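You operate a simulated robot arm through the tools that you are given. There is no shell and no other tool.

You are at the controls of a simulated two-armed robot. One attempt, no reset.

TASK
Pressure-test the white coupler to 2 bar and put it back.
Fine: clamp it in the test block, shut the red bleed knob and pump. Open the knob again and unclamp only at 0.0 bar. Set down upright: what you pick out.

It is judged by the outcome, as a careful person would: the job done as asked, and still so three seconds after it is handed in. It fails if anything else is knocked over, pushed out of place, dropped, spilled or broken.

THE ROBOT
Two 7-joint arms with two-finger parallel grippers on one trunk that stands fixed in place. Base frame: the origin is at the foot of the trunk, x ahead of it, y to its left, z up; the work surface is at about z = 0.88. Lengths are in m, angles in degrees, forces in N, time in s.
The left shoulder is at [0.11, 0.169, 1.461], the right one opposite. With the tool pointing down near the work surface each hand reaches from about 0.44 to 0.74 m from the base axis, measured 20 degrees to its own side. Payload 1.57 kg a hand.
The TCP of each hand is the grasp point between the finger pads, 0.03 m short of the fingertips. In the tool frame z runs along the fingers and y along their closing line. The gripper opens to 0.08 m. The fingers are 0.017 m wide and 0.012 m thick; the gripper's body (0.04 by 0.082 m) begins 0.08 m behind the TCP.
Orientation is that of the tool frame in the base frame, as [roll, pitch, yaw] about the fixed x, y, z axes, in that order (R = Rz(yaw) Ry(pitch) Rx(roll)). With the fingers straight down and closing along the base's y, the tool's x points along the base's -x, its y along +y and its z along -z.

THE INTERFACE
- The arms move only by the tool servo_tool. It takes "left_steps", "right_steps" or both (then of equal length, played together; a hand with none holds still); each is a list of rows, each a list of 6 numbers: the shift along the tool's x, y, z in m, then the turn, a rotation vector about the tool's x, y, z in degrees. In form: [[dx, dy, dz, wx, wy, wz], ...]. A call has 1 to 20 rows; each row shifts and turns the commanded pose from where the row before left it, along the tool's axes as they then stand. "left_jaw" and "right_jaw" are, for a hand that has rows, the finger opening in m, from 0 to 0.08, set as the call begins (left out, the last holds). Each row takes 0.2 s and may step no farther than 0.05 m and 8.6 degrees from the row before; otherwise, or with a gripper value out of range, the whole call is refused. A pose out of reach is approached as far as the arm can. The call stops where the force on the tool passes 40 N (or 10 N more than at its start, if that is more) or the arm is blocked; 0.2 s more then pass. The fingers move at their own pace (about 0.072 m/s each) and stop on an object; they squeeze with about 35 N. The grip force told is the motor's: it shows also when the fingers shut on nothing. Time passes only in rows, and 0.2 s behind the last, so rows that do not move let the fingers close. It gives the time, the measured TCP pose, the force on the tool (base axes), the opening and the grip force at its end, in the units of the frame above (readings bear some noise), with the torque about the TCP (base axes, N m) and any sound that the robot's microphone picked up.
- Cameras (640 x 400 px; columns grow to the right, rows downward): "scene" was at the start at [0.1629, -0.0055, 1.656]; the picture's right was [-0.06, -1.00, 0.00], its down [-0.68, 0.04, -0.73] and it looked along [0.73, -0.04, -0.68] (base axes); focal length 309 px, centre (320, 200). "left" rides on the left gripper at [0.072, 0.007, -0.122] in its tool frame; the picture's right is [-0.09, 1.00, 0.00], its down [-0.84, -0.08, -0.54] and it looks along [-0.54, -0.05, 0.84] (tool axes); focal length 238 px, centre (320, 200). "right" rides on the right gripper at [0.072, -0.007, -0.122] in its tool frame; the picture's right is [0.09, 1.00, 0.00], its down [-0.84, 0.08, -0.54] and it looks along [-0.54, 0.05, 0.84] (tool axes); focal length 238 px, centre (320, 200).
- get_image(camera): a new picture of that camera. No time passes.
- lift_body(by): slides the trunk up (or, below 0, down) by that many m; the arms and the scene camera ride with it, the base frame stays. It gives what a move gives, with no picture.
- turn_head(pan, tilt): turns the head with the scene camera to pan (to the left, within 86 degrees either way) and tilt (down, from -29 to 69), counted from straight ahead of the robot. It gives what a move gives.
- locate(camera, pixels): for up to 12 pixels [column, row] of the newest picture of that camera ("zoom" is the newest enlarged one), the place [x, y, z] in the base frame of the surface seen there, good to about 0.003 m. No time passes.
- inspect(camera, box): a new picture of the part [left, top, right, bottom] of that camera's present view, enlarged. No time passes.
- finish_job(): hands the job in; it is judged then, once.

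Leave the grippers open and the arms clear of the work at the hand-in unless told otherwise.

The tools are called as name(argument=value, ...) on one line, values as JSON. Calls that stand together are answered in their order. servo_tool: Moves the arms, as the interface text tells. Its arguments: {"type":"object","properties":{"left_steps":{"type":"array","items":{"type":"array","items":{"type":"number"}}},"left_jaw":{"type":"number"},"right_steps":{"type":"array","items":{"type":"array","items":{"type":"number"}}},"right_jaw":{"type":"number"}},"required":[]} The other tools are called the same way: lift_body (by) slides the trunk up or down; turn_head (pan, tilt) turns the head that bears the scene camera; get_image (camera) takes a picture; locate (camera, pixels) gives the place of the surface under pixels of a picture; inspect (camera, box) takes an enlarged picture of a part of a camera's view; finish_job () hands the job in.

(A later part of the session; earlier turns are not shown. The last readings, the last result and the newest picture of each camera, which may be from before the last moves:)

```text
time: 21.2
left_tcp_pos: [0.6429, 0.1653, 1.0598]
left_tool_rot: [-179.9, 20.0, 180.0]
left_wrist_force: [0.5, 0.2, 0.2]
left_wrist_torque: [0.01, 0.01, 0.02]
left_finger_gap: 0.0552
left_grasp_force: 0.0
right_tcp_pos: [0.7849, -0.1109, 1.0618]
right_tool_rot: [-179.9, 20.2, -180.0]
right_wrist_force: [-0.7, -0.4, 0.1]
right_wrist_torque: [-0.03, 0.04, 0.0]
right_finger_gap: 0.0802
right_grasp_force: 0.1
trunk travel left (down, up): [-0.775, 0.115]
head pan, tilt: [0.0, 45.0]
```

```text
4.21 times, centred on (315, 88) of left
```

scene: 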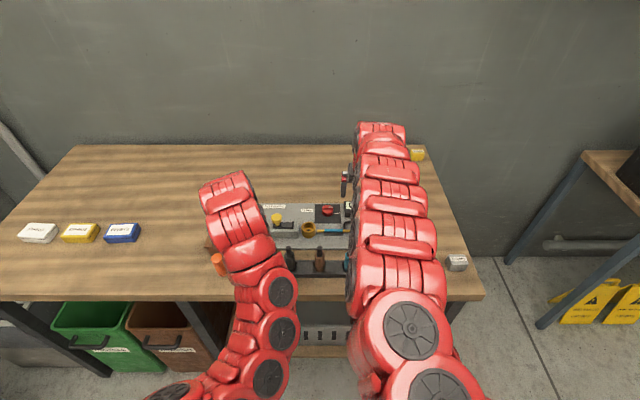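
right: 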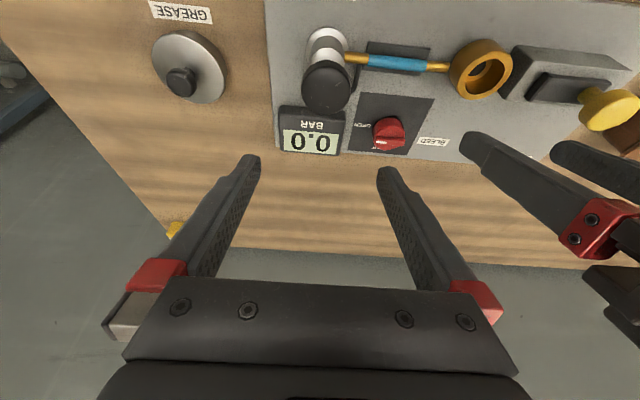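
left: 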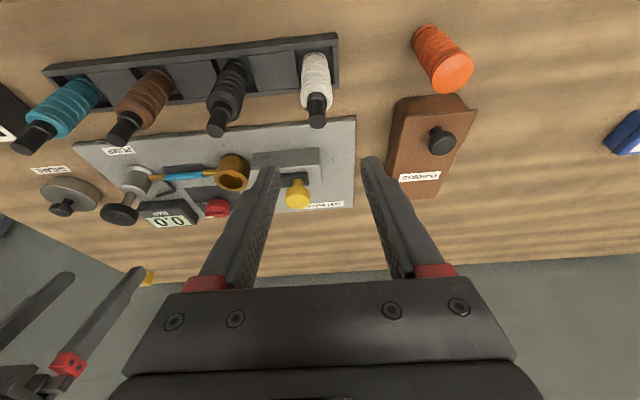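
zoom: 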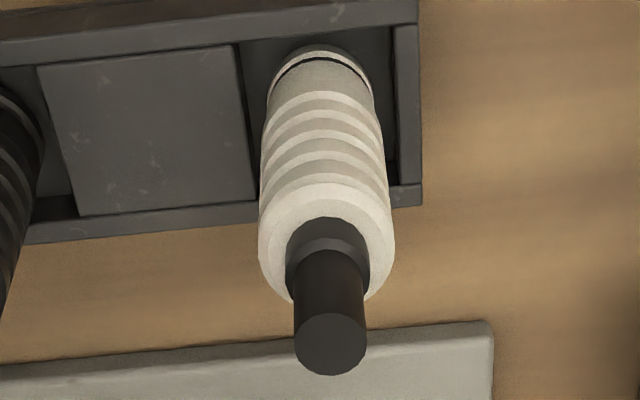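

The coupler axis is (0.644, 0.164) and the nearest neighbour is 77 mm away, with the O-rings box at y>0.25. I'll descend straight to TCP z≈0.953 with the jaw open around the body.

servo_tool(left_steps=[[0.0088, -0.0003, 0.0253, 0, 0, 0], [0.0088, -0.0003, 0.0253, 0, 0, 0], [0.0088, -0.0003, 0.0253, 0, 0, 0], [0.0088, -0.0003, 0.0253, 0, 0, 0], [0, 0, 0, 0, 0, 0]])

get_image(camera="left")

```text
time: 22.4
left_tcp_pos: [0.6452, 0.163, 0.954]
left_tool_rot: [-180.0, 20.1, 179.9]
left_wrist_force: [-0.6, -0.2, -0.4]
left_wrist_torque: [-0.01, -0.01, 0.03]
left_finger_gap: 0.055
left_grasp_force: 0.1
right_tcp_pos: [0.7858, -0.1117, 1.0631]
right_tool_rot: [180.0, 20.1, 179.9]
right_wrist_force: [-0.6, 0.5, 0.6]
right_wrist_torque: [0.03, 0.01, -0.01]
right_finger_gap: 0.0799
right_grasp_force: 0.0
trunk travel left (down, up): [-0.775, 0.115]
head pan, tilt: [0.0, 45.0]
```

```text
taken
```

left: 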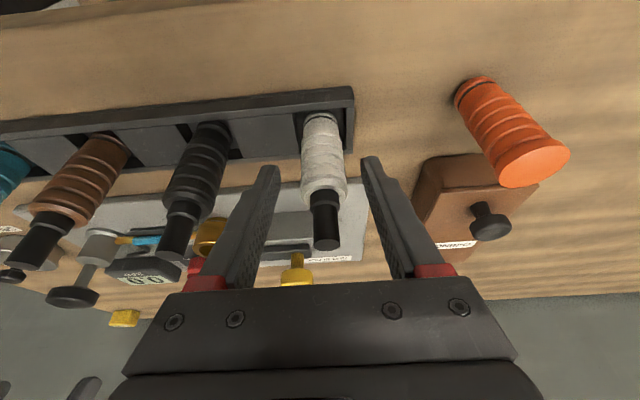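

The coupler stands between the open fingers. I'll close the left jaw on it without moving.

servo_tool(left_steps=[[0, 0, 0, 0, 0, 0], [0, 0, 0, 0, 0, 0], [0, 0, 0, 0, 0, 0]], left_jaw=0.0)

get_image(camera="left")

```text
time: 23.2
left_tcp_pos: [0.6458, 0.1631, 0.9532]
left_tool_rot: [180.0, 20.1, -180.0]
left_wrist_force: [-0.3, 0.0, 1.6]
left_wrist_torque: [0.06, 0.02, -0.02]
left_finger_gap: 0.0266
left_grasp_force: 35.0
right_tcp_pos: [0.7856, -0.1113, 1.0635]
right_tool_rot: [180.0, 20.2, -180.0]
right_wrist_force: [-0.3, 0.2, 0.2]
right_wrist_torque: [-0.01, 0.01, 0.02]
right_finger_gap: 0.0799
right_grasp_force: 0.0
trunk travel left (down, up): [-0.775, 0.115]
head pan, tilt: [0.0, 45.0]
```

```text
taken
```

left: 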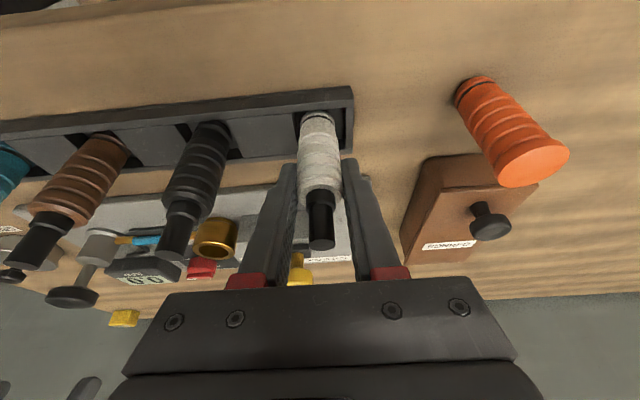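

Gripped: gap 26.6 mm, 35 N. I'll lift straight up 0.03 then 0.08 more and check that it hangs upright.

servo_tool(left_steps=[[-0.0052, 0, -0.0141, 0, 0, 0], [-0.0052, 0, -0.0141, 0, 0, 0], [-0.0137, 0, -0.0376, 0, 0, 0], [-0.0137, 0, -0.0376, 0, 0, 0], [0, 0, 0, 0, 0, 0]])

get_image(camera="left")

get_image(camera="scene")

```text
time: 24.4
left_tcp_pos: [0.6444, 0.1628, 1.063]
left_tool_rot: [-180.0, 20.1, 180.0]
left_wrist_force: [0.8, -0.4, 0.3]
left_wrist_torque: [-0.04, 0.02, 0.03]
left_finger_gap: 0.0267
left_grasp_force: 35.0
right_tcp_pos: [0.785, -0.1106, 1.0624]
right_tool_rot: [-180.0, 20.2, 180.0]
right_wrist_force: [-0.5, 0.3, -0.1]
right_wrist_torque: [0.0, 0.02, -0.01]
right_finger_gap: 0.0799
right_grasp_force: 0.1
trunk travel left (down, up): [-0.775, 0.115]
head pan, tilt: [0.0, 45.0]
```

```text
taken
```

left: 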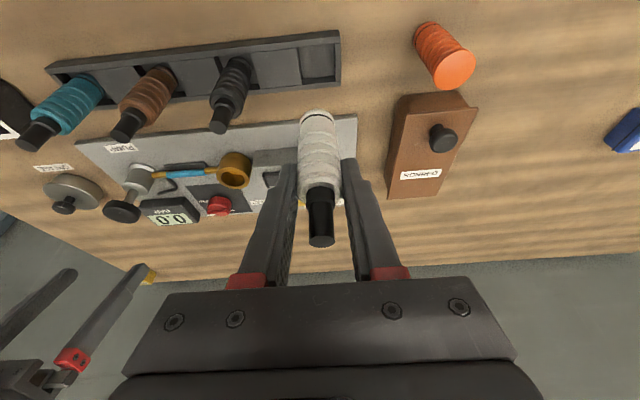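

```text
taken
```

scene: 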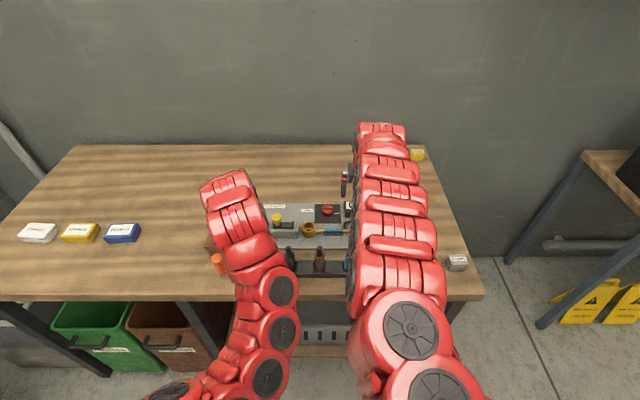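

Lifted. I'll locate the coupler's stem top and body to check it is upright, and the empty pocket's floor and edges for the return.

inspect(camera="left", box=[280, 20, 360, 70])

locate(camera="left", pixels=[[321, 240], [320, 205], [318, 180], [318, 150], [317, 122], [302, 130], [334, 130], [317, 112]])

locate(camera="zoom", pixels=[[310, 250], [210, 180], [180, 330], [400, 320], [380, 150], [200, 250], [415, 250], [440, 250], [150, 250], [300, 350], [300, 110], [310, 380]])

```text
8.00 times, centred on (320, 45) of left
```

zoom: 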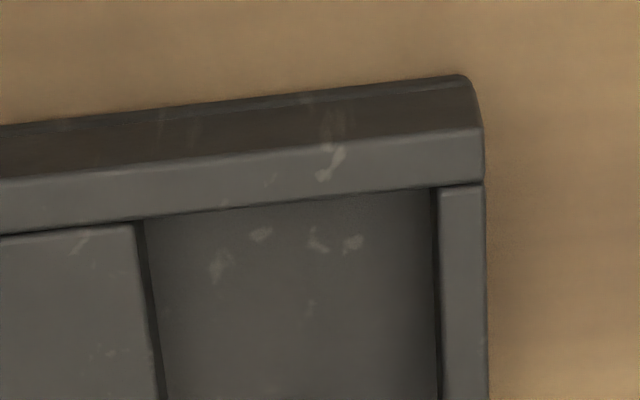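

```text
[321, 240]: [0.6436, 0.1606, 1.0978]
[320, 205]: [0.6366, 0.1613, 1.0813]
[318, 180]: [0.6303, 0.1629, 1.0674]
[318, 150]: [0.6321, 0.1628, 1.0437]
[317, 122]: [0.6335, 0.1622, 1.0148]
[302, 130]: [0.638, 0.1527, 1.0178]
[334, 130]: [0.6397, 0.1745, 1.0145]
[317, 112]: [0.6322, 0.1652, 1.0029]
```

```text
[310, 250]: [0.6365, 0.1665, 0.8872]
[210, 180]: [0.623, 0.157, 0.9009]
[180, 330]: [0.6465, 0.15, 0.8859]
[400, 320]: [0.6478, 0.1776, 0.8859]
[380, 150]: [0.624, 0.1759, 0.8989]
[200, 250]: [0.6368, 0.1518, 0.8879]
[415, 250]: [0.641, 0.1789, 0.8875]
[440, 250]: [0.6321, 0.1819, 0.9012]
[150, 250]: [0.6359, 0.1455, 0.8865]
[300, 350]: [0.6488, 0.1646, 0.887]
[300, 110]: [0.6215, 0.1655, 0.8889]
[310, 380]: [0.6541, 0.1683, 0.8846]
```

The coupler hangs upright (base 66 mm below the TCP), lower diameter about 22 mm. The pocket floor is z≈0.887, centre (0.645, 0.163). Now I'll carry it to above the cup, keeping its base at about 1.0.

servo_tool(left_steps=[[-0.0243, -0.0257, 0.0067, 0, 0, 0], [-0.0243, -0.0257, 0.0067, 0, 0, 0], [-0.0243, -0.0257, 0.0067, 0, 0, 0], [-0.0243, -0.0257, 0.0067, 0, 0, 0], [-0.0243, -0.0257, 0.0067, 0, 0, 0], [0, 0, 0, 0, 0, 0]])

get_image(camera="left")

get_image(camera="right")

```text
time: 25.8
left_tcp_pos: [0.7688, 0.0339, 1.0726]
left_tool_rot: [-179.9, 20.0, -179.9]
left_wrist_force: [0.0, -1.0, -0.8]
left_wrist_torque: [0.0, 0.0, 0.01]
left_finger_gap: 0.0266
left_grasp_force: 35.1
right_tcp_pos: [0.7848, -0.1105, 1.0626]
right_tool_rot: [180.0, 20.1, -180.0]
right_wrist_force: [-0.4, 1.8, 0.4]
right_wrist_torque: [0.0, -0.05, -0.02]
right_finger_gap: 0.0801
right_grasp_force: 0.0
trunk travel left (down, up): [-0.775, 0.115]
head pan, tilt: [0.0, 45.0]
```

```text
taken
```

left: 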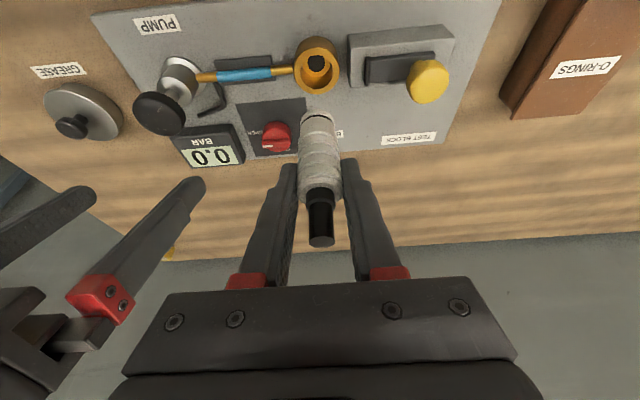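

```text
taken
```

right: 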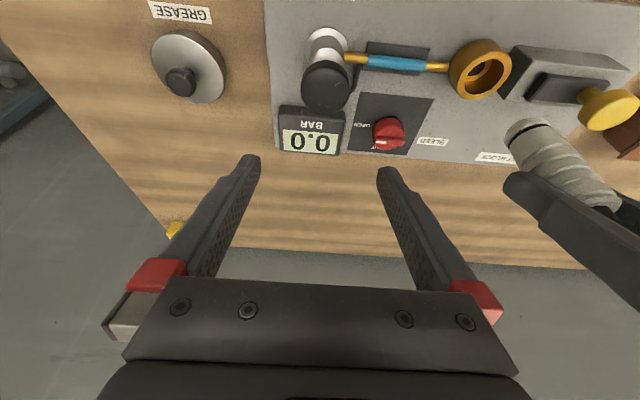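

I'll locate the coupler's lower end and stem against the cup from here.

locate(camera="left", pixels=[[320, 240], [318, 205], [318, 150], [318, 125], [303, 132], [334, 132], [295, 62], [338, 62], [317, 42], [318, 90], [316, 64], [317, 116]])

locate(camera="right", pixels=[[505, 132], [540, 125], [525, 128], [525, 160], [555, 140], [453, 70], [511, 68], [482, 95], [480, 45], [600, 108], [327, 85], [390, 130]])

```text
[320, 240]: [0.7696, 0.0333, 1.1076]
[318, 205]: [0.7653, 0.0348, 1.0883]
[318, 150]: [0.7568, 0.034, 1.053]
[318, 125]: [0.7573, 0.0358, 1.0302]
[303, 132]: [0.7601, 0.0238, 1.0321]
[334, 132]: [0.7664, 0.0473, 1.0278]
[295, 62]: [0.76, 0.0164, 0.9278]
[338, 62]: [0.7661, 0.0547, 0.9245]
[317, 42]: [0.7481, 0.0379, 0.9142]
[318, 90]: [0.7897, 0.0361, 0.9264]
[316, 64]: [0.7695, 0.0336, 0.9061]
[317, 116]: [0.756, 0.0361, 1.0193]
```

```text
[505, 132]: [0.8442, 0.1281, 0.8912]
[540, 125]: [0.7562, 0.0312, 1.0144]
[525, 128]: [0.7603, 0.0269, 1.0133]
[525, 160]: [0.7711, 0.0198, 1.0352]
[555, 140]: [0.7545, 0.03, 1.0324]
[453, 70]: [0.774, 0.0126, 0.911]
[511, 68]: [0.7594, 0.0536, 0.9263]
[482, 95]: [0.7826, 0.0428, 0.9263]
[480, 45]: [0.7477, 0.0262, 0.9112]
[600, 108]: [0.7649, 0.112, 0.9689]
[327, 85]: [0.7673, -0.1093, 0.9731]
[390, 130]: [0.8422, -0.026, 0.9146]
```

Coupler base is at (0.7685, 0.0350) against cup centre (0.7697, 0.0343), well within the 4 mm clearance. I'll descend 0.07 so that the base is just above the rim, then look.

servo_tool(left_steps=[[0.0077, 0, 0.022, 0, 0, 0], [0.0077, 0, 0.022, 0, 0, 0], [0.0077, 0, 0.022, 0, 0, 0], [0, 0, 0, 0, 0, 0]])

get_image(camera="left")

inspect(camera="right", box=[420, 20, 640, 160])

```text
time: 26.8
left_tcp_pos: [0.7721, 0.0326, 1.0022]
left_tool_rot: [179.8, 20.1, 180.0]
left_wrist_force: [0.7, 0.8, 0.0]
left_wrist_torque: [0.01, -0.02, -0.03]
left_finger_gap: 0.0266
left_grasp_force: 35.1
right_tcp_pos: [0.7853, -0.1112, 1.0618]
right_tool_rot: [-180.0, 20.2, 180.0]
right_wrist_force: [-0.1, -0.1, 0.6]
right_wrist_torque: [0.01, -0.03, 0.01]
right_finger_gap: 0.0801
right_grasp_force: 0.1
trunk travel left (down, up): [-0.775, 0.115]
head pan, tilt: [0.0, 45.0]
```

```text
taken
```

left: 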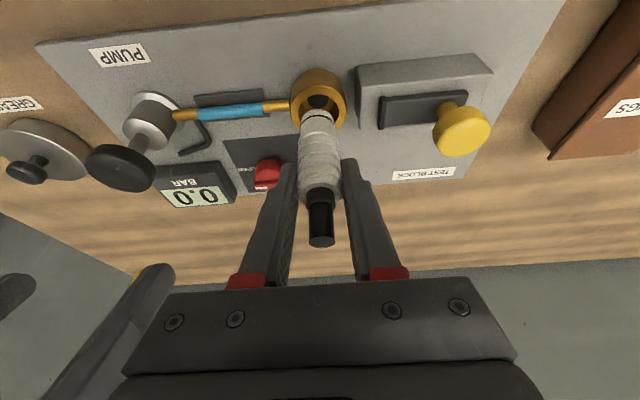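

```text
2.86 times, centred on (530, 90) of right
```

zoom: 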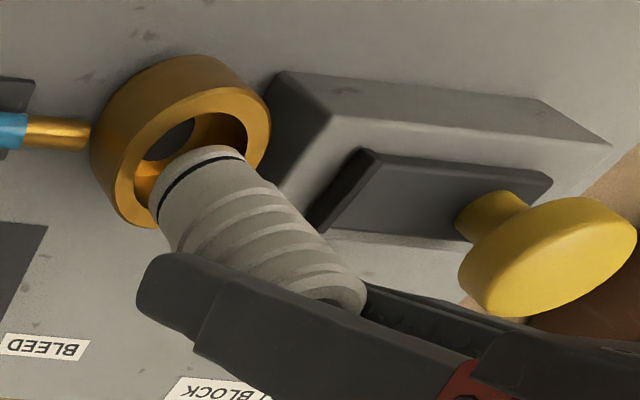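

inspect(camera="left", box=[270, 60, 370, 140])

locate(camera="zoom", pixels=[[318, 240], [230, 300], [400, 300], [320, 300], [315, 270], [235, 250], [395, 250], [145, 180], [480, 170], [240, 200], [390, 190], [320, 90]])

```text
5.00 times, centred on (320, 100) of left
```

zoom: 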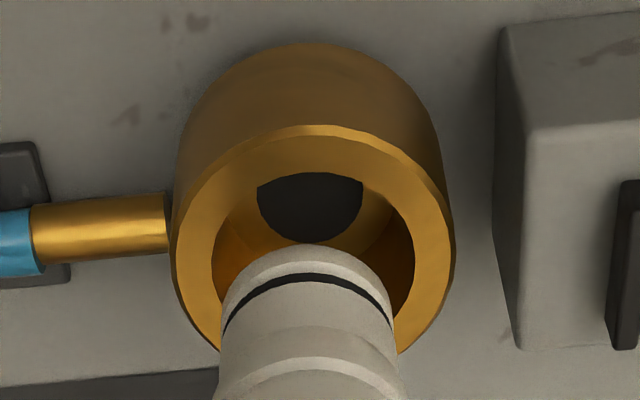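

```text
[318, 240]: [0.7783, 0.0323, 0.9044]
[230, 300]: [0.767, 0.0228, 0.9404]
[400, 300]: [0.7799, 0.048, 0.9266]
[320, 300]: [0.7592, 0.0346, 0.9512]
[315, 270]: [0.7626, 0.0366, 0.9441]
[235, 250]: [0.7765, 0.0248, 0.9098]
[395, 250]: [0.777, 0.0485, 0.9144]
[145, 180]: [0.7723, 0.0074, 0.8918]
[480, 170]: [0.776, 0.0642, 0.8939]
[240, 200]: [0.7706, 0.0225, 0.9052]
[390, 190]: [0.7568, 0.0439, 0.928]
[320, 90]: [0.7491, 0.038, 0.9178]
```

The coupler is centred over the bore within 1 mm. I'll lower it slowly into the cup, 29 mm, watching the force.

servo_tool(left_steps=[[0.0034, 0, 0.0094, 0, 0, 0], [0.0034, 0, 0.0094, 0, 0, 0], [0.0031, 0, 0.0085, 0, 0, 0], [0, 0, 0, 0, 0, 0]])

inspect(camera="left", box=[240, 60, 400, 180])

```text
time: 27.8
left_tcp_pos: [0.7718, 0.0335, 0.9746]
left_tool_rot: [180.0, 20.1, -180.0]
left_wrist_force: [-2.0, -0.4, 3.2]
left_wrist_torque: [0.01, 0.1, -0.04]
left_finger_gap: 0.0266
left_grasp_force: 35.3
right_tcp_pos: [0.784, -0.11, 1.0625]
right_tool_rot: [180.0, 20.1, 180.0]
right_wrist_force: [0.7, -0.7, -0.2]
right_wrist_torque: [0.02, -0.02, 0.01]
right_finger_gap: 0.0802
right_grasp_force: 0.0
trunk travel left (down, up): [-0.775, 0.115]
head pan, tilt: [0.0, 45.0]
```

```text
3.33 times, centred on (320, 120) of left
```

zoom: 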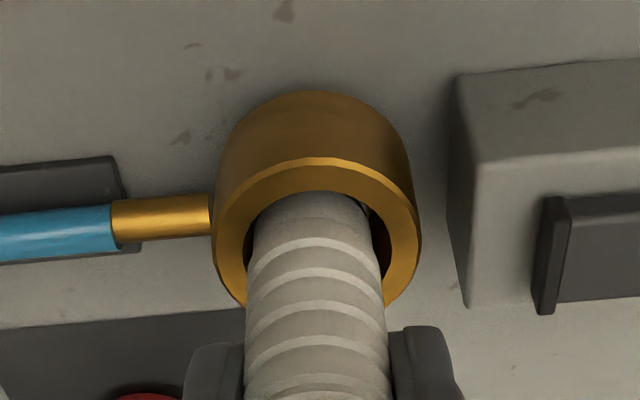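

A light 3 N upward contact force; TCP 0.9746 means base ≈0.908. I'll press down 2 mm more gently to be sure that it's seated.

servo_tool(left_steps=[[0.0005, 0, 0.0014, 0, 0, 0], [0.0005, 0, 0.0014, 0, 0, 0], [0, 0, 0, 0, 0, 0]])

```text
time: 28.6
left_tcp_pos: [0.7719, 0.0337, 0.9742]
left_tool_rot: [179.9, 20.5, 180.0]
left_wrist_force: [1.4, 1.8, 17.0]
left_wrist_torque: [0.07, -0.06, 0.0]
left_finger_gap: 0.0265
left_grasp_force: 34.9
right_tcp_pos: [0.7842, -0.1108, 1.064]
right_tool_rot: [-179.9, 20.3, 180.0]
right_wrist_force: [0.4, 0.5, -0.3]
right_wrist_torque: [-0.02, 0.02, -0.02]
right_finger_gap: 0.0801
right_grasp_force: 0.2
trunk travel left (down, up): [-0.775, 0.115]
head pan, tilt: [0.0, 45.0]
```

17 N up: the coupler is firmly seated. I'll relax the press by 2.5 mm, then open the jaw to 0.05 in place.

servo_tool(left_steps=[[-0.0009, 0, -0.0024, 0, 0, 0], [0, 0, 0, 0, 0, 0]])

servo_tool(left_steps=[[0, 0, 0, 0, 0, 0], [0, 0, 0, 0, 0, 0]], left_jaw=0.05)

get_image(camera="left")

inspect(camera="right", box=[400, 10, 640, 170])

```text
time: 29.2
left_tcp_pos: [0.7717, 0.0339, 0.9737]
left_tool_rot: [-180.0, 20.1, 180.0]
left_wrist_force: [2.6, 2.1, 8.2]
left_wrist_torque: [0.08, -0.21, 0.01]
left_finger_gap: 0.0268
left_grasp_force: 35.2
right_tcp_pos: [0.7844, -0.1097, 1.0624]
right_tool_rot: [180.0, 20.2, 180.0]
right_wrist_force: [0.1, -0.1, -0.6]
right_wrist_torque: [0.01, 0.01, 0.0]
right_finger_gap: 0.0798
right_grasp_force: 0.1
trunk travel left (down, up): [-0.775, 0.115]
head pan, tilt: [0.0, 45.0]
```

```text
time: 29.8
left_tcp_pos: [0.7717, 0.0336, 0.9739]
left_tool_rot: [-180.0, 20.1, 180.0]
left_wrist_force: [-0.6, 0.5, -0.3]
left_wrist_torque: [0.01, 0.0, -0.01]
left_finger_gap: 0.0501
left_grasp_force: 0.1
right_tcp_pos: [0.7851, -0.111, 1.0621]
right_tool_rot: [-180.0, 20.3, -180.0]
right_wrist_force: [0.1, 0.0, -0.5]
right_wrist_torque: [0.01, -0.01, -0.01]
right_finger_gap: 0.0801
right_grasp_force: 0.0
trunk travel left (down, up): [-0.775, 0.115]
head pan, tilt: [0.0, 45.0]
```

```text
taken
```

left: 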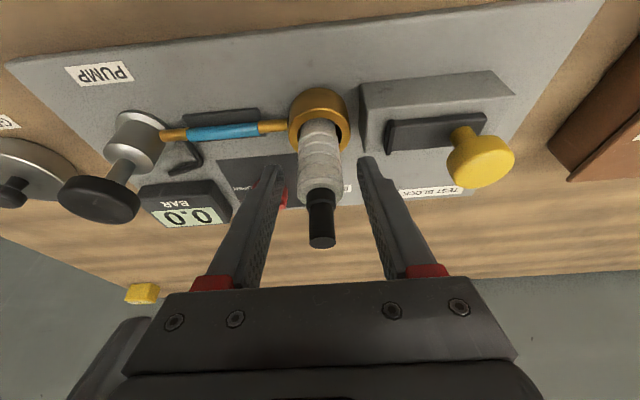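

```text
2.50 times, centred on (520, 90) of right
```

zoom: 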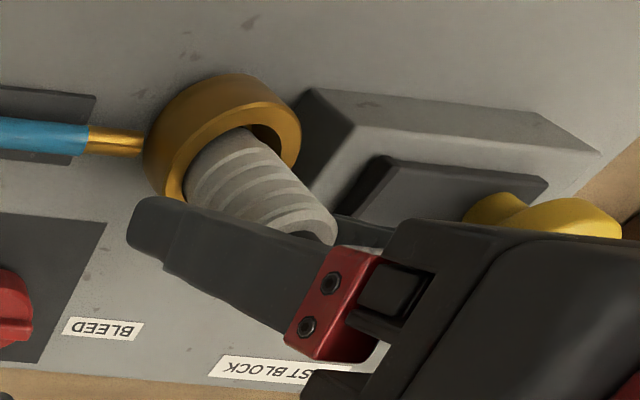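

The coupler stands alone in the cup. I'll raise the left hand straight up 0.10 clear of its top (1.014), then move over the yellow slide knob at (0.767, 0.127).

servo_tool(left_steps=[[-0.0114, 0, -0.0313, 0, 0, 0], [-0.0114, 0, -0.0313, 0, 0, 0], [-0.0114, 0, -0.0313, 0, 0, 0], [0.005, 0.0466, -0.0018, 0, 0, 0], [0.005, 0.0466, -0.0018, 0, 0, 0], [0, 0, 0, 0, 0, 0]])

get_image(camera="left")

get_image(camera="right")

```text
time: 31.2
left_tcp_pos: [0.7599, 0.1263, 1.0727]
left_tool_rot: [-180.0, 20.1, 179.9]
left_wrist_force: [-0.6, 0.1, -0.9]
left_wrist_torque: [0.03, 0.01, -0.02]
left_finger_gap: 0.0503
left_grasp_force: 0.0
right_tcp_pos: [0.7846, -0.1123, 1.0626]
right_tool_rot: [179.9, 20.3, 179.9]
right_wrist_force: [0.7, 0.1, 0.7]
right_wrist_torque: [-0.02, 0.03, 0.0]
right_finger_gap: 0.0799
right_grasp_force: 0.1
trunk travel left (down, up): [-0.775, 0.115]
head pan, tilt: [0.0, 45.0]
```

```text
taken
```

left: 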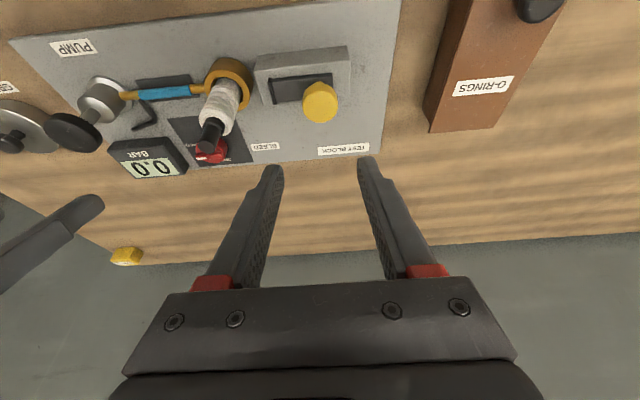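

```text
taken
```

right: 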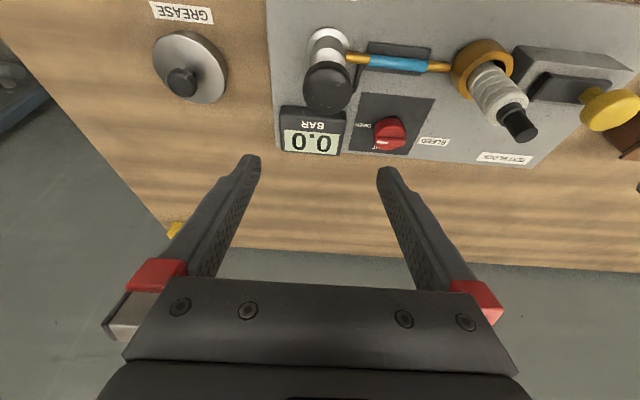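

Coupler is standing in the cup. I'll locate the coupler and the yellow knob in this view.

inspect(camera="left", box=[180, 30, 380, 170])

locate(camera="left", pixels=[[210, 135], [216, 128], [220, 110], [206, 102], [238, 110], [225, 90], [320, 103], [305, 104], [335, 102], [320, 84], [322, 120], [274, 92]])

```text
2.86 times, centred on (280, 100) of left
```

zoom: 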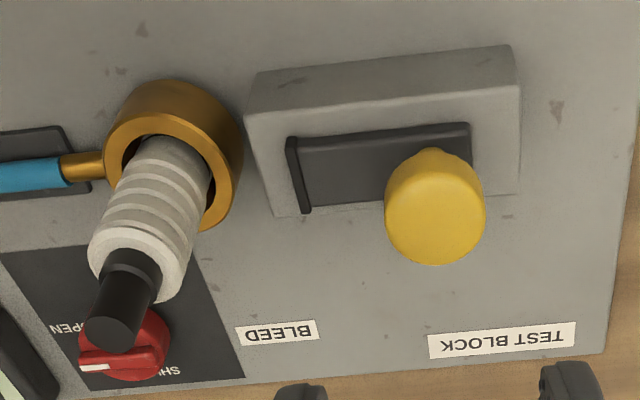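

```text
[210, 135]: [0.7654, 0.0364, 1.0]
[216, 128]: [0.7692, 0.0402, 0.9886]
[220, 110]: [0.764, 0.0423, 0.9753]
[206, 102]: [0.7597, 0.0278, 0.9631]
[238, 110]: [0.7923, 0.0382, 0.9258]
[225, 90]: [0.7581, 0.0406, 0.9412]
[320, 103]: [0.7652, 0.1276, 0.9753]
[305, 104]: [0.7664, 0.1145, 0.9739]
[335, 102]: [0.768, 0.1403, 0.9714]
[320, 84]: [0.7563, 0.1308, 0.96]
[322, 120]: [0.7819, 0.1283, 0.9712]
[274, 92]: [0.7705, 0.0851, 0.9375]
```

The yellow knob is centred at (0.767, 0.1274), z 0.956–0.976. I'll lower the open fingers around it to TCP z≈0.984 (tips ≈0.953, above the slide top at 0.940).

servo_tool(left_steps=[[0.0096, 0.0003, 0.028, 0, 0, 0], [0.0096, 0.0003, 0.028, 0, 0, 0], [0.0096, 0.0003, 0.028, 0, 0, 0], [0, 0, 0, 0, 0, 0]])

get_image(camera="left")

inspect(camera="right", box=[420, 20, 640, 170])

```text
time: 32.2
left_tcp_pos: [0.7632, 0.1278, 0.9846]
left_tool_rot: [-180.0, 20.1, -180.0]
left_wrist_force: [0.2, -0.2, 0.5]
left_wrist_torque: [0.03, -0.02, 0.0]
left_finger_gap: 0.0502
left_grasp_force: 0.1
right_tcp_pos: [0.7842, -0.1112, 1.063]
right_tool_rot: [180.0, 20.1, 179.9]
right_wrist_force: [0.3, -0.4, -1.0]
right_wrist_torque: [0.0, 0.01, 0.0]
right_finger_gap: 0.0803
right_grasp_force: 0.0
trunk travel left (down, up): [-0.775, 0.115]
head pan, tilt: [0.0, 45.0]
```

```text
taken
```

left: 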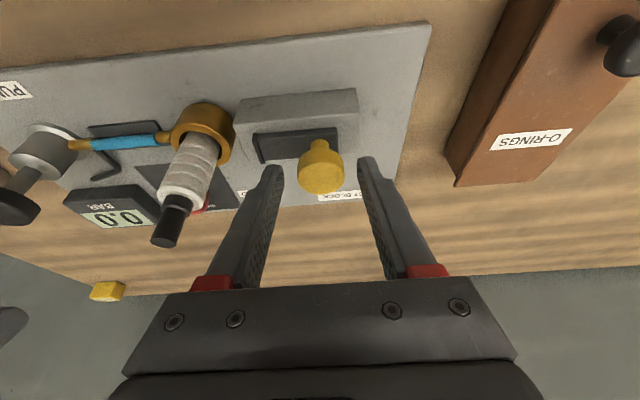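

```text
2.67 times, centred on (530, 95) of right
```

zoom: 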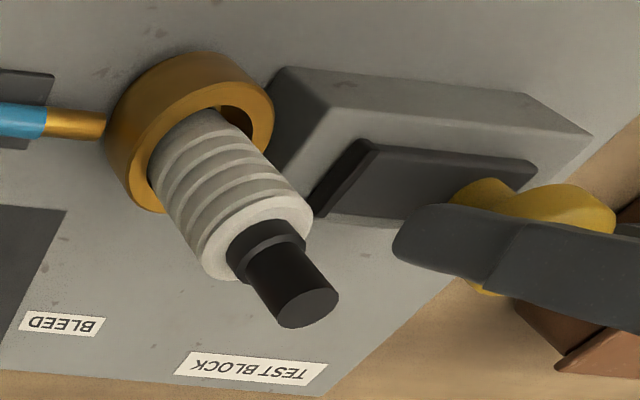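

The yellow knob is between the fingertips. I'll close on it.

servo_tool(left_steps=[[0, 0, 0, 0, 0, 0], [0, 0, 0, 0, 0, 0], [0, 0, 0, 0, 0, 0]], left_jaw=0.0)

```text
time: 33.0
left_tcp_pos: [0.7627, 0.1275, 0.9853]
left_tool_rot: [179.9, 20.1, 180.0]
left_wrist_force: [-0.2, 0.7, 0.4]
left_wrist_torque: [-0.24, -0.07, -0.09]
left_finger_gap: 0.031
left_grasp_force: 39.8
right_tcp_pos: [0.7848, -0.1122, 1.0632]
right_tool_rot: [-180.0, 20.2, 180.0]
right_wrist_force: [0.1, -0.4, 0.2]
right_wrist_torque: [0.02, -0.04, 0.02]
right_finger_gap: 0.08
right_grasp_force: 0.0
trunk travel left (down, up): [-0.775, 0.115]
head pan, tilt: [0.0, 45.0]
```

Gripped at 31 mm. I'll push the slide towards the coupler (−y) in small steps, 20 mm first.

servo_tool(left_steps=[[0, -0.005, 0, 0, 0, 0], [0, -0.005, 0, 0, 0, 0], [0, -0.005, 0, 0, 0, 0], [0, -0.005, 0, 0, 0, 0], [0, 0, 0, 0, 0, 0]])

get_image(camera="left")

inspect(camera="right", box=[420, 20, 640, 170])

```text
time: 34.2
left_tcp_pos: [0.7621, 0.1072, 0.985]
left_tool_rot: [180.0, 20.1, -180.0]
left_wrist_force: [1.2, 1.1, 4.9]
left_wrist_torque: [-0.35, -0.19, 0.08]
left_finger_gap: 0.0308
left_grasp_force: 39.9
right_tcp_pos: [0.7843, -0.1115, 1.063]
right_tool_rot: [-179.9, 20.2, 179.9]
right_wrist_force: [0.7, 0.7, 0.0]
right_wrist_torque: [0.01, 0.0, -0.01]
right_finger_gap: 0.0801
right_grasp_force: 0.1
trunk travel left (down, up): [-0.775, 0.115]
head pan, tilt: [0.0, 45.0]
```

```text
taken
```

left: 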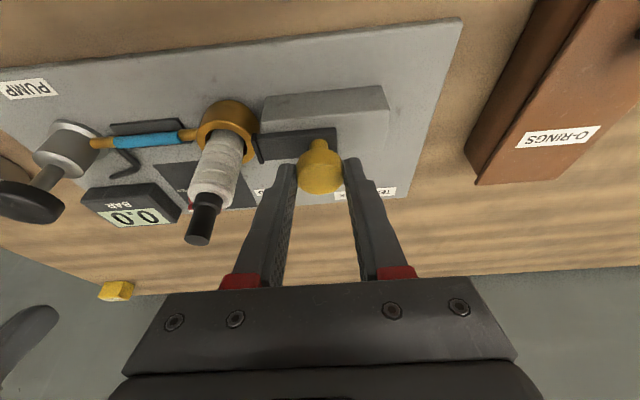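

```text
2.67 times, centred on (530, 95) of right
```

zoom: 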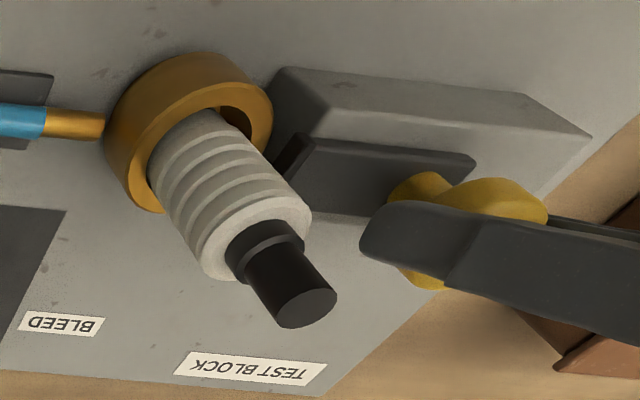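

The slide follows. I'll push on in smaller steps (3 mm) until it meets the coupler.

servo_tool(left_steps=[[0, -0.003, 0, 0, 0, 0], [0, -0.003, 0, 0, 0, 0], [0, -0.003, 0, 0, 0, 0], [0, -0.002, 0, 0, 0, 0], [0, 0, 0, 0, 0, 0]])

inspect(camera="left", box=[160, 70, 360, 210])

inspect(camera="right", box=[420, 20, 640, 170])

```text
time: 35.4
left_tcp_pos: [0.763, 0.0978, 0.9855]
left_tool_rot: [180.0, 20.2, -179.9]
left_wrist_force: [3.7, 6.0, 7.7]
left_wrist_torque: [-0.1, 0.0, 0.05]
left_finger_gap: 0.0309
left_grasp_force: 39.7
right_tcp_pos: [0.785, -0.1107, 1.0633]
right_tool_rot: [-179.9, 20.2, -179.9]
right_wrist_force: [0.3, -0.2, 0.1]
right_wrist_torque: [-0.02, -0.03, -0.01]
right_finger_gap: 0.0801
right_grasp_force: 0.1
trunk travel left (down, up): [-0.775, 0.115]
head pan, tilt: [0.0, 45.0]
```

```text
2.86 times, centred on (260, 140) of left
```

zoom: 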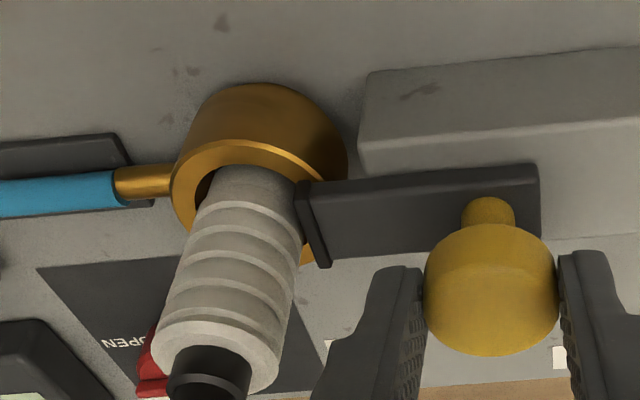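

```text
2.67 times, centred on (530, 95) of right
```

zoom: 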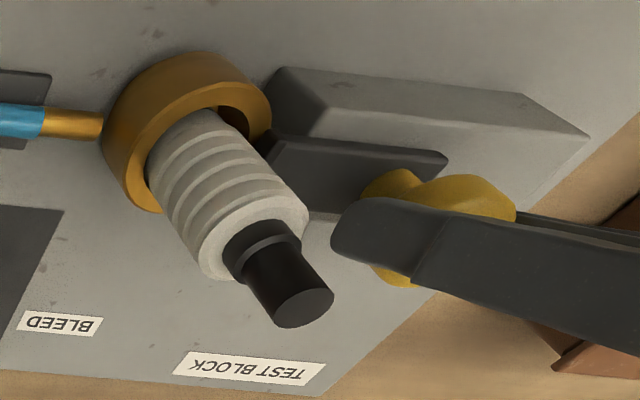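

The pad is touching the coupler (force +6 N in y). I'll push further in 1.5 mm steps to clamp it firmly, watching force.

servo_tool(left_steps=[[0, -0.0015, 0, 0, 0, 0], [0, -0.0015, 0, 0, 0, 0], [0, -0.0015, 0, 0, 0, 0], [0, -0.0015, 0, 0, 0, 0], [0, 0, 0, 0, 0, 0]])

inspect(camera="left", box=[160, 70, 360, 210])

inspect(camera="right", box=[420, 20, 640, 170])

```text
time: 36.6
left_tcp_pos: [0.7619, 0.0985, 0.9846]
left_tool_rot: [179.9, 20.2, -179.7]
left_wrist_force: [2.4, 27.8, 10.2]
left_wrist_torque: [0.36, -0.11, 0.41]
left_finger_gap: 0.0309
left_grasp_force: 39.7
right_tcp_pos: [0.7843, -0.108, 1.0641]
right_tool_rot: [-179.8, 20.3, -179.9]
right_wrist_force: [-0.2, 0.3, 0.3]
right_wrist_torque: [0.01, -0.01, -0.02]
right_finger_gap: 0.0801
right_grasp_force: 0.1
trunk travel left (down, up): [-0.775, 0.115]
head pan, tilt: [0.0, 45.0]
```

```text
2.86 times, centred on (260, 140) of left
```

zoom: 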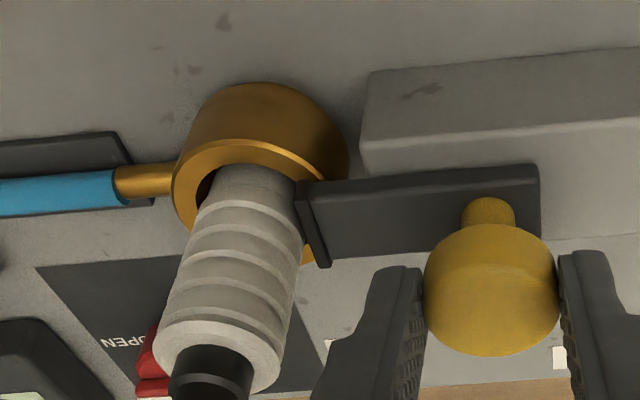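

```text
2.67 times, centred on (530, 95) of right
```

zoom: 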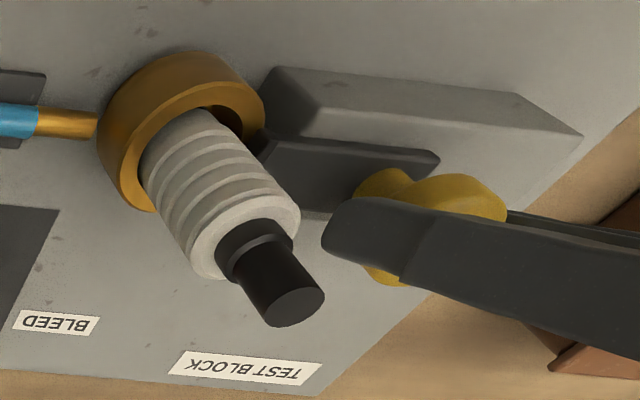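

27.8 N at y and no more travel: the slide is tight against the coupler. I'll ease the hand's pressure back by 6.5 mm of command (the pad shouldn't move), then check.

servo_tool(left_steps=[[0, 0.0025, 0, 0, 0, 0], [0, 0.0025, 0, 0, 0, 0], [0, 0.0015, 0, 0, 0, 0], [0, 0, 0, 0, 0, 0]])

inspect(camera="left", box=[160, 70, 360, 210])

```text
time: 37.6
left_tcp_pos: [0.7629, 0.0969, 0.9857]
left_tool_rot: [-180.0, 20.2, 179.9]
left_wrist_force: [2.7, 12.8, 8.1]
left_wrist_torque: [0.77, -0.28, -0.08]
left_finger_gap: 0.0312
left_grasp_force: 40.2
right_tcp_pos: [0.785, -0.1102, 1.0619]
right_tool_rot: [-179.9, 20.2, -180.0]
right_wrist_force: [-1.0, 0.0, 0.1]
right_wrist_torque: [0.0, -0.03, 0.02]
right_finger_gap: 0.0797
right_grasp_force: 0.1
trunk travel left (down, up): [-0.775, 0.115]
head pan, tilt: [0.0, 45.0]
```

```text
2.86 times, centred on (260, 140) of left
```

zoom: 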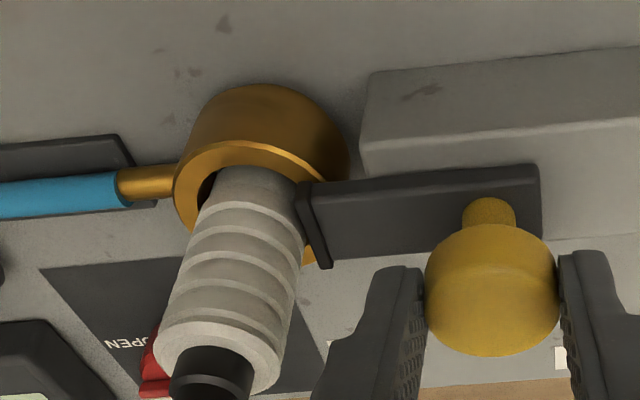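

Pad still tight against the coupler with 12.8 N remaining. I'll ease 2 mm more, then open the jaw and see that the slide holds by itself.

servo_tool(left_steps=[[0, 0.002, 0, 0, 0, 0], [0, 0, 0, 0, 0, 0]])

servo_tool(left_steps=[[0, 0, 0, 0, 0, 0], [0, 0, 0, 0, 0, 0]], left_jaw=0.046)

inspect(camera="left", box=[160, 70, 360, 210])

```text
time: 38.2
left_tcp_pos: [0.7622, 0.0981, 0.9852]
left_tool_rot: [-180.0, 20.2, 180.0]
left_wrist_force: [3.6, 4.9, 7.0]
left_wrist_torque: [0.31, -0.29, -0.04]
left_finger_gap: 0.031
left_grasp_force: 40.3
right_tcp_pos: [0.7851, -0.1107, 1.0629]
right_tool_rot: [180.0, 20.2, 179.9]
right_wrist_force: [-0.1, -0.3, -0.1]
right_wrist_torque: [0.0, -0.02, 0.0]
right_finger_gap: 0.08
right_grasp_force: 0.0
trunk travel left (down, up): [-0.775, 0.115]
head pan, tilt: [0.0, 45.0]
```

```text
time: 38.8
left_tcp_pos: [0.7623, 0.0983, 0.9855]
left_tool_rot: [179.9, 20.0, 180.0]
left_wrist_force: [-0.5, -0.4, 0.3]
left_wrist_torque: [0.01, 0.0, -0.01]
left_finger_gap: 0.0459
left_grasp_force: 0.0
right_tcp_pos: [0.7865, -0.1115, 1.0623]
right_tool_rot: [180.0, 20.2, -180.0]
right_wrist_force: [0.1, -1.1, 0.7]
right_wrist_torque: [-0.01, -0.02, 0.02]
right_finger_gap: 0.0799
right_grasp_force: 0.0
trunk travel left (down, up): [-0.775, 0.115]
head pan, tilt: [0.0, 45.0]
```

```text
2.86 times, centred on (260, 140) of left
```

zoom: 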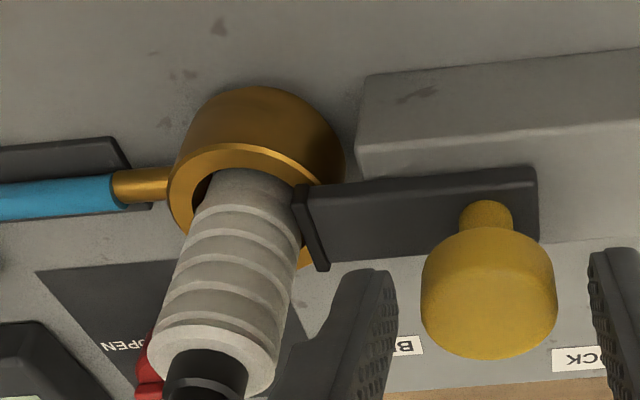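

The slide stays put. I'll raise the left hand 0.10 and move it aside to the left, clear but still viewing the plate.

servo_tool(left_steps=[[-0.0114, 0, -0.0313, 0, 0, 0], [-0.0114, 0, -0.0313, 0, 0, 0], [-0.0114, 0, -0.0313, 0, 0, 0], [0.0141, 0.045, -0.0051, 0, 0, 0], [0.0141, 0.045, -0.0051, 0, 0, 0], [0, 0, 0, 0, 0, 0]])

get_image(camera="left")

get_image(camera="right")

get_image(camera="scene")

```text
time: 40.2
left_tcp_pos: [0.7333, 0.1874, 1.085]
left_tool_rot: [179.9, 20.1, 179.9]
left_wrist_force: [-0.3, 0.3, -0.3]
left_wrist_torque: [0.02, -0.02, 0.01]
left_finger_gap: 0.0461
left_grasp_force: 0.0
right_tcp_pos: [0.7839, -0.1124, 1.0624]
right_tool_rot: [179.8, 20.1, 179.9]
right_wrist_force: [-0.5, -0.8, -0.1]
right_wrist_torque: [-0.01, 0.01, -0.01]
right_finger_gap: 0.08
right_grasp_force: 0.0
trunk travel left (down, up): [-0.775, 0.115]
head pan, tilt: [0.0, 45.0]
```

```text
taken
```

left: 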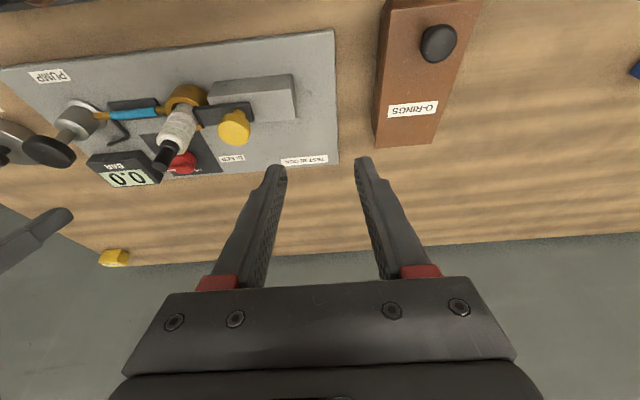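

```text
taken
```

right: 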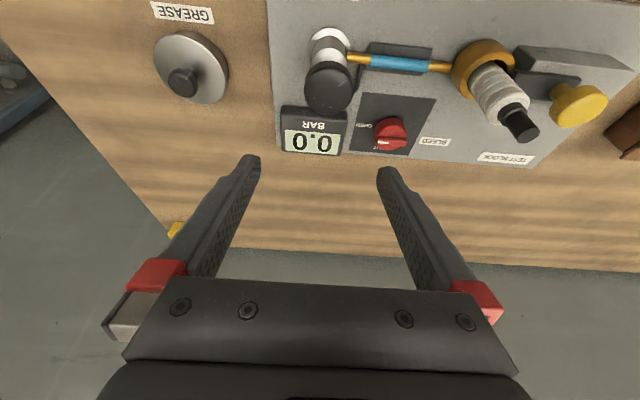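

```text
taken
```

scene: 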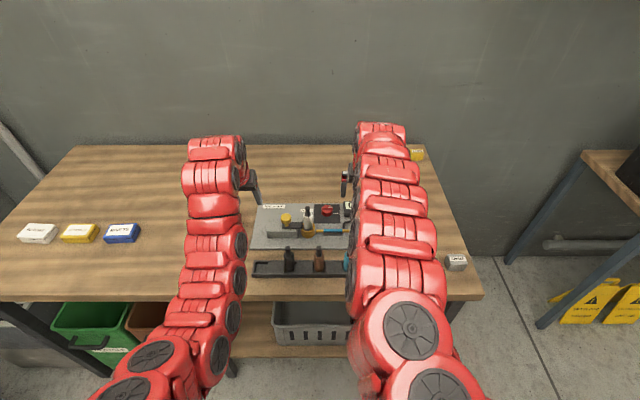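

The clamp holds. Now for the bleed knob with the right hand: I'll narrow the jaw to 0.056, tilt to 25° and move above the knob at TCP (0.845, −0.027, 1.03), tips ≥1.0.

servo_tool(right_steps=[[0, 0, 0, 0, -5, 0], [-0.0139, 0.028, 0.0175, 0, 0, 0], [-0.0139, 0.028, 0.0175, 0, 0, 0], [-0.0139, 0.028, 0.0175, 0, 0, 0], [0, 0, 0, 0, 0, 0]], right_jaw=0.056)

get_image(camera="right")

get_image(camera="left")

```text
time: 41.4
left_tcp_pos: [0.7333, 0.188, 1.0838]
left_tool_rot: [-180.0, 20.1, 180.0]
left_wrist_force: [-0.4, 0.3, 0.1]
left_wrist_torque: [-0.01, 0.01, -0.01]
left_finger_gap: 0.046
left_grasp_force: 0.1
right_tcp_pos: [0.8221, -0.0553, 1.0403]
right_tool_rot: [179.9, 25.1, 179.8]
right_wrist_force: [-0.2, 0.2, 0.6]
right_wrist_torque: [0.01, 0.02, 0.03]
right_finger_gap: 0.0559
right_grasp_force: 0.0
right hand out of reach, approached as far as the arm can: row 3, 4
trunk travel left (down, up): [-0.775, 0.115]
head pan, tilt: [0.0, 45.0]
```

```text
taken
```

right: 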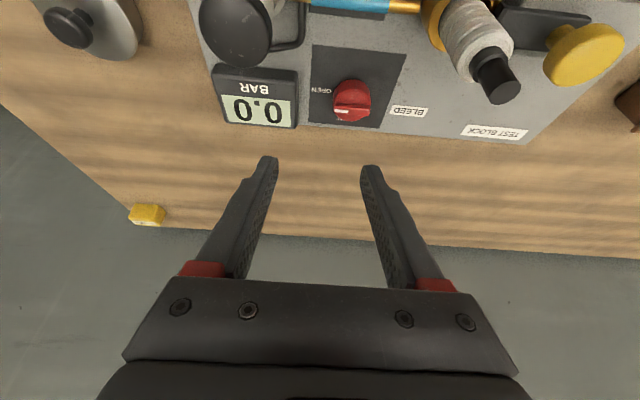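

```text
taken
```

left: 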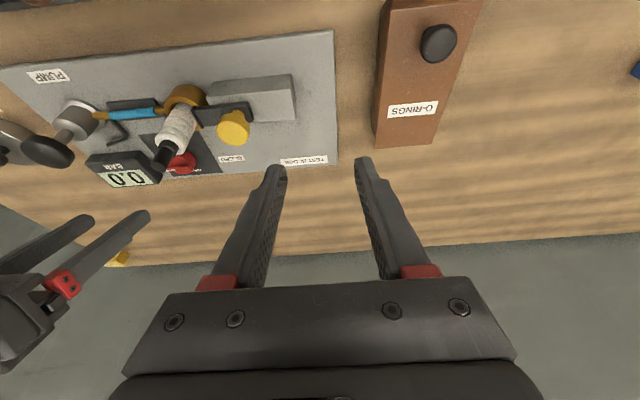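

The tilt-and-reach limit shows that I need a bit lower trunk for the knob. First I'll measure the bleed knob accurately in the right camera.

inspect(camera="right", box=[290, 40, 430, 140])

locate(camera="right", pixels=[[334, 100], [371, 100], [352, 80], [352, 93], [352, 118], [335, 107], [369, 105], [352, 102], [490, 85], [497, 75], [235, 30], [255, 110]])

```text
4.00 times, centred on (360, 90) of right
```

zoom: 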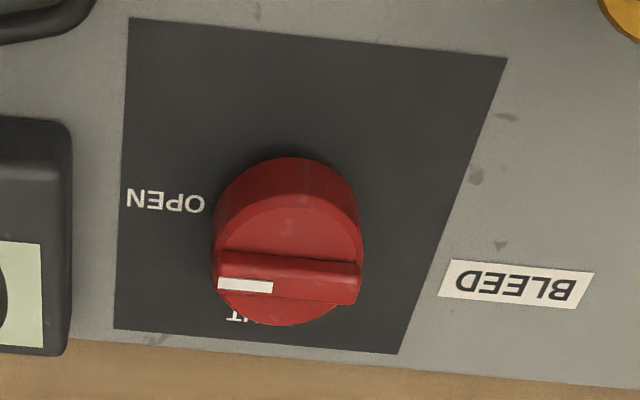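

```text
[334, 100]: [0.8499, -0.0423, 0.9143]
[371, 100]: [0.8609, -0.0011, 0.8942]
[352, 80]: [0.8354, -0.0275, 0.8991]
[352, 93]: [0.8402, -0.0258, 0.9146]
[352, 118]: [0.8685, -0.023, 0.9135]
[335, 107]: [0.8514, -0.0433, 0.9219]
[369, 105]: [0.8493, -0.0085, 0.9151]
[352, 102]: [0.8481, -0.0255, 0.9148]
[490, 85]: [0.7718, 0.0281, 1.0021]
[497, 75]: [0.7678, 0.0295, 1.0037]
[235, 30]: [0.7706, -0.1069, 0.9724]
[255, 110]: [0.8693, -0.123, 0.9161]
```

The bleed knob centre is (0.852, −0.026), diameter ≈35 mm, top of disc ≈0.915. I'll first raise both hands well up (right back and up to about z 1.18, left up 0.10), then lower the trunk 0.13 for better far reach.

servo_tool(right_steps=[[0.0033, -0.0075, -0.0402, 0, 0, 0], [0.0033, -0.0075, -0.0402, 0, 0, 0], [0.0033, -0.0075, -0.0402, 0, 0, 0], [0.0033, -0.0075, -0.0402, 0, 0, 0], [0, 0, 0, 0, 0, 0]], left_steps=[[-0.0086, 0, -0.0235, 0, 0, 0], [-0.0086, 0, -0.0235, 0, 0, 0], [-0.0086, 0, -0.0235, 0, 0, 0], [-0.0086, 0, -0.0235, 0, 0, 0], [0, 0, 0, 0, 0, 0]])

```text
time: 42.6
left_tcp_pos: [0.7325, 0.1876, 1.1835]
left_tool_rot: [-179.9, 20.0, -179.9]
left_wrist_force: [0.0, -0.3, 0.0]
left_wrist_torque: [0.01, 0.03, 0.04]
left_finger_gap: 0.0464
left_grasp_force: 0.0
right_tcp_pos: [0.7428, -0.0843, 1.1826]
right_tool_rot: [-179.9, 25.1, -179.9]
right_wrist_force: [1.1, 0.2, -0.3]
right_wrist_torque: [0.01, 0.03, -0.03]
right_finger_gap: 0.0557
right_grasp_force: 0.1
trunk travel left (down, up): [-0.775, 0.115]
head pan, tilt: [0.0, 45.0]
```

Both are at z≈1.183. Lowering the trunk 0.13 puts both TCPs at about 1.053, tips above 1.02, clear of everything.

lift_body(by=-0.13)

get_image(camera="right")

get_image(camera="left")

```text
time: 44.1
left_tcp_pos: [0.732, 0.1891, 1.0541]
left_tool_rot: [180.0, 20.1, 179.9]
left_wrist_force: [-0.5, -0.2, 0.2]
left_wrist_torque: [-0.01, -0.03, 0.02]
left_finger_gap: 0.0458
left_grasp_force: 0.1
right_tcp_pos: [0.7426, -0.084, 1.0528]
right_tool_rot: [-180.0, 25.1, 179.9]
right_wrist_force: [0.2, -0.5, -0.3]
right_wrist_torque: [-0.01, 0.0, 0.02]
right_finger_gap: 0.0561
right_grasp_force: 0.1
trunk travel left (down, up): [-0.645, 0.245]
head pan, tilt: [0.0, 45.0]
```

```text
taken
```

right: 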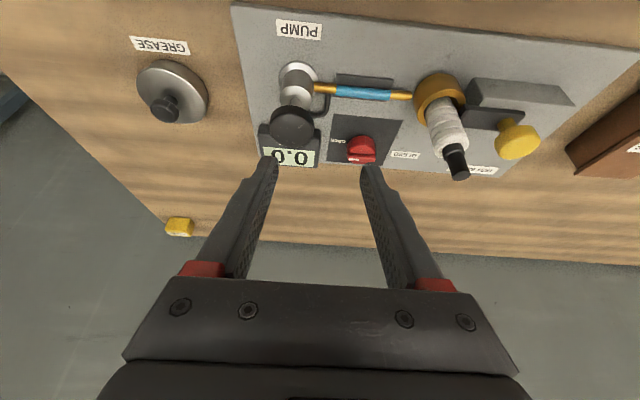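

```text
taken
```

left: 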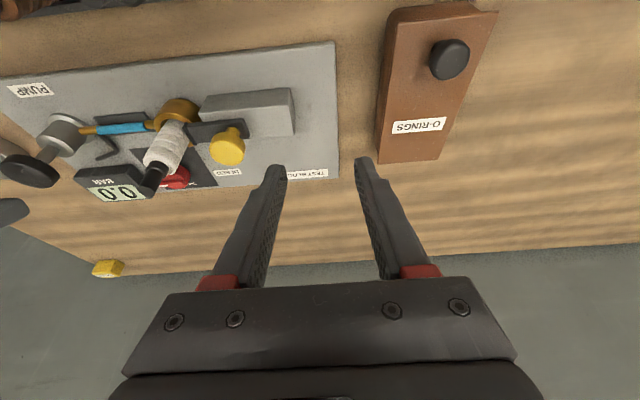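

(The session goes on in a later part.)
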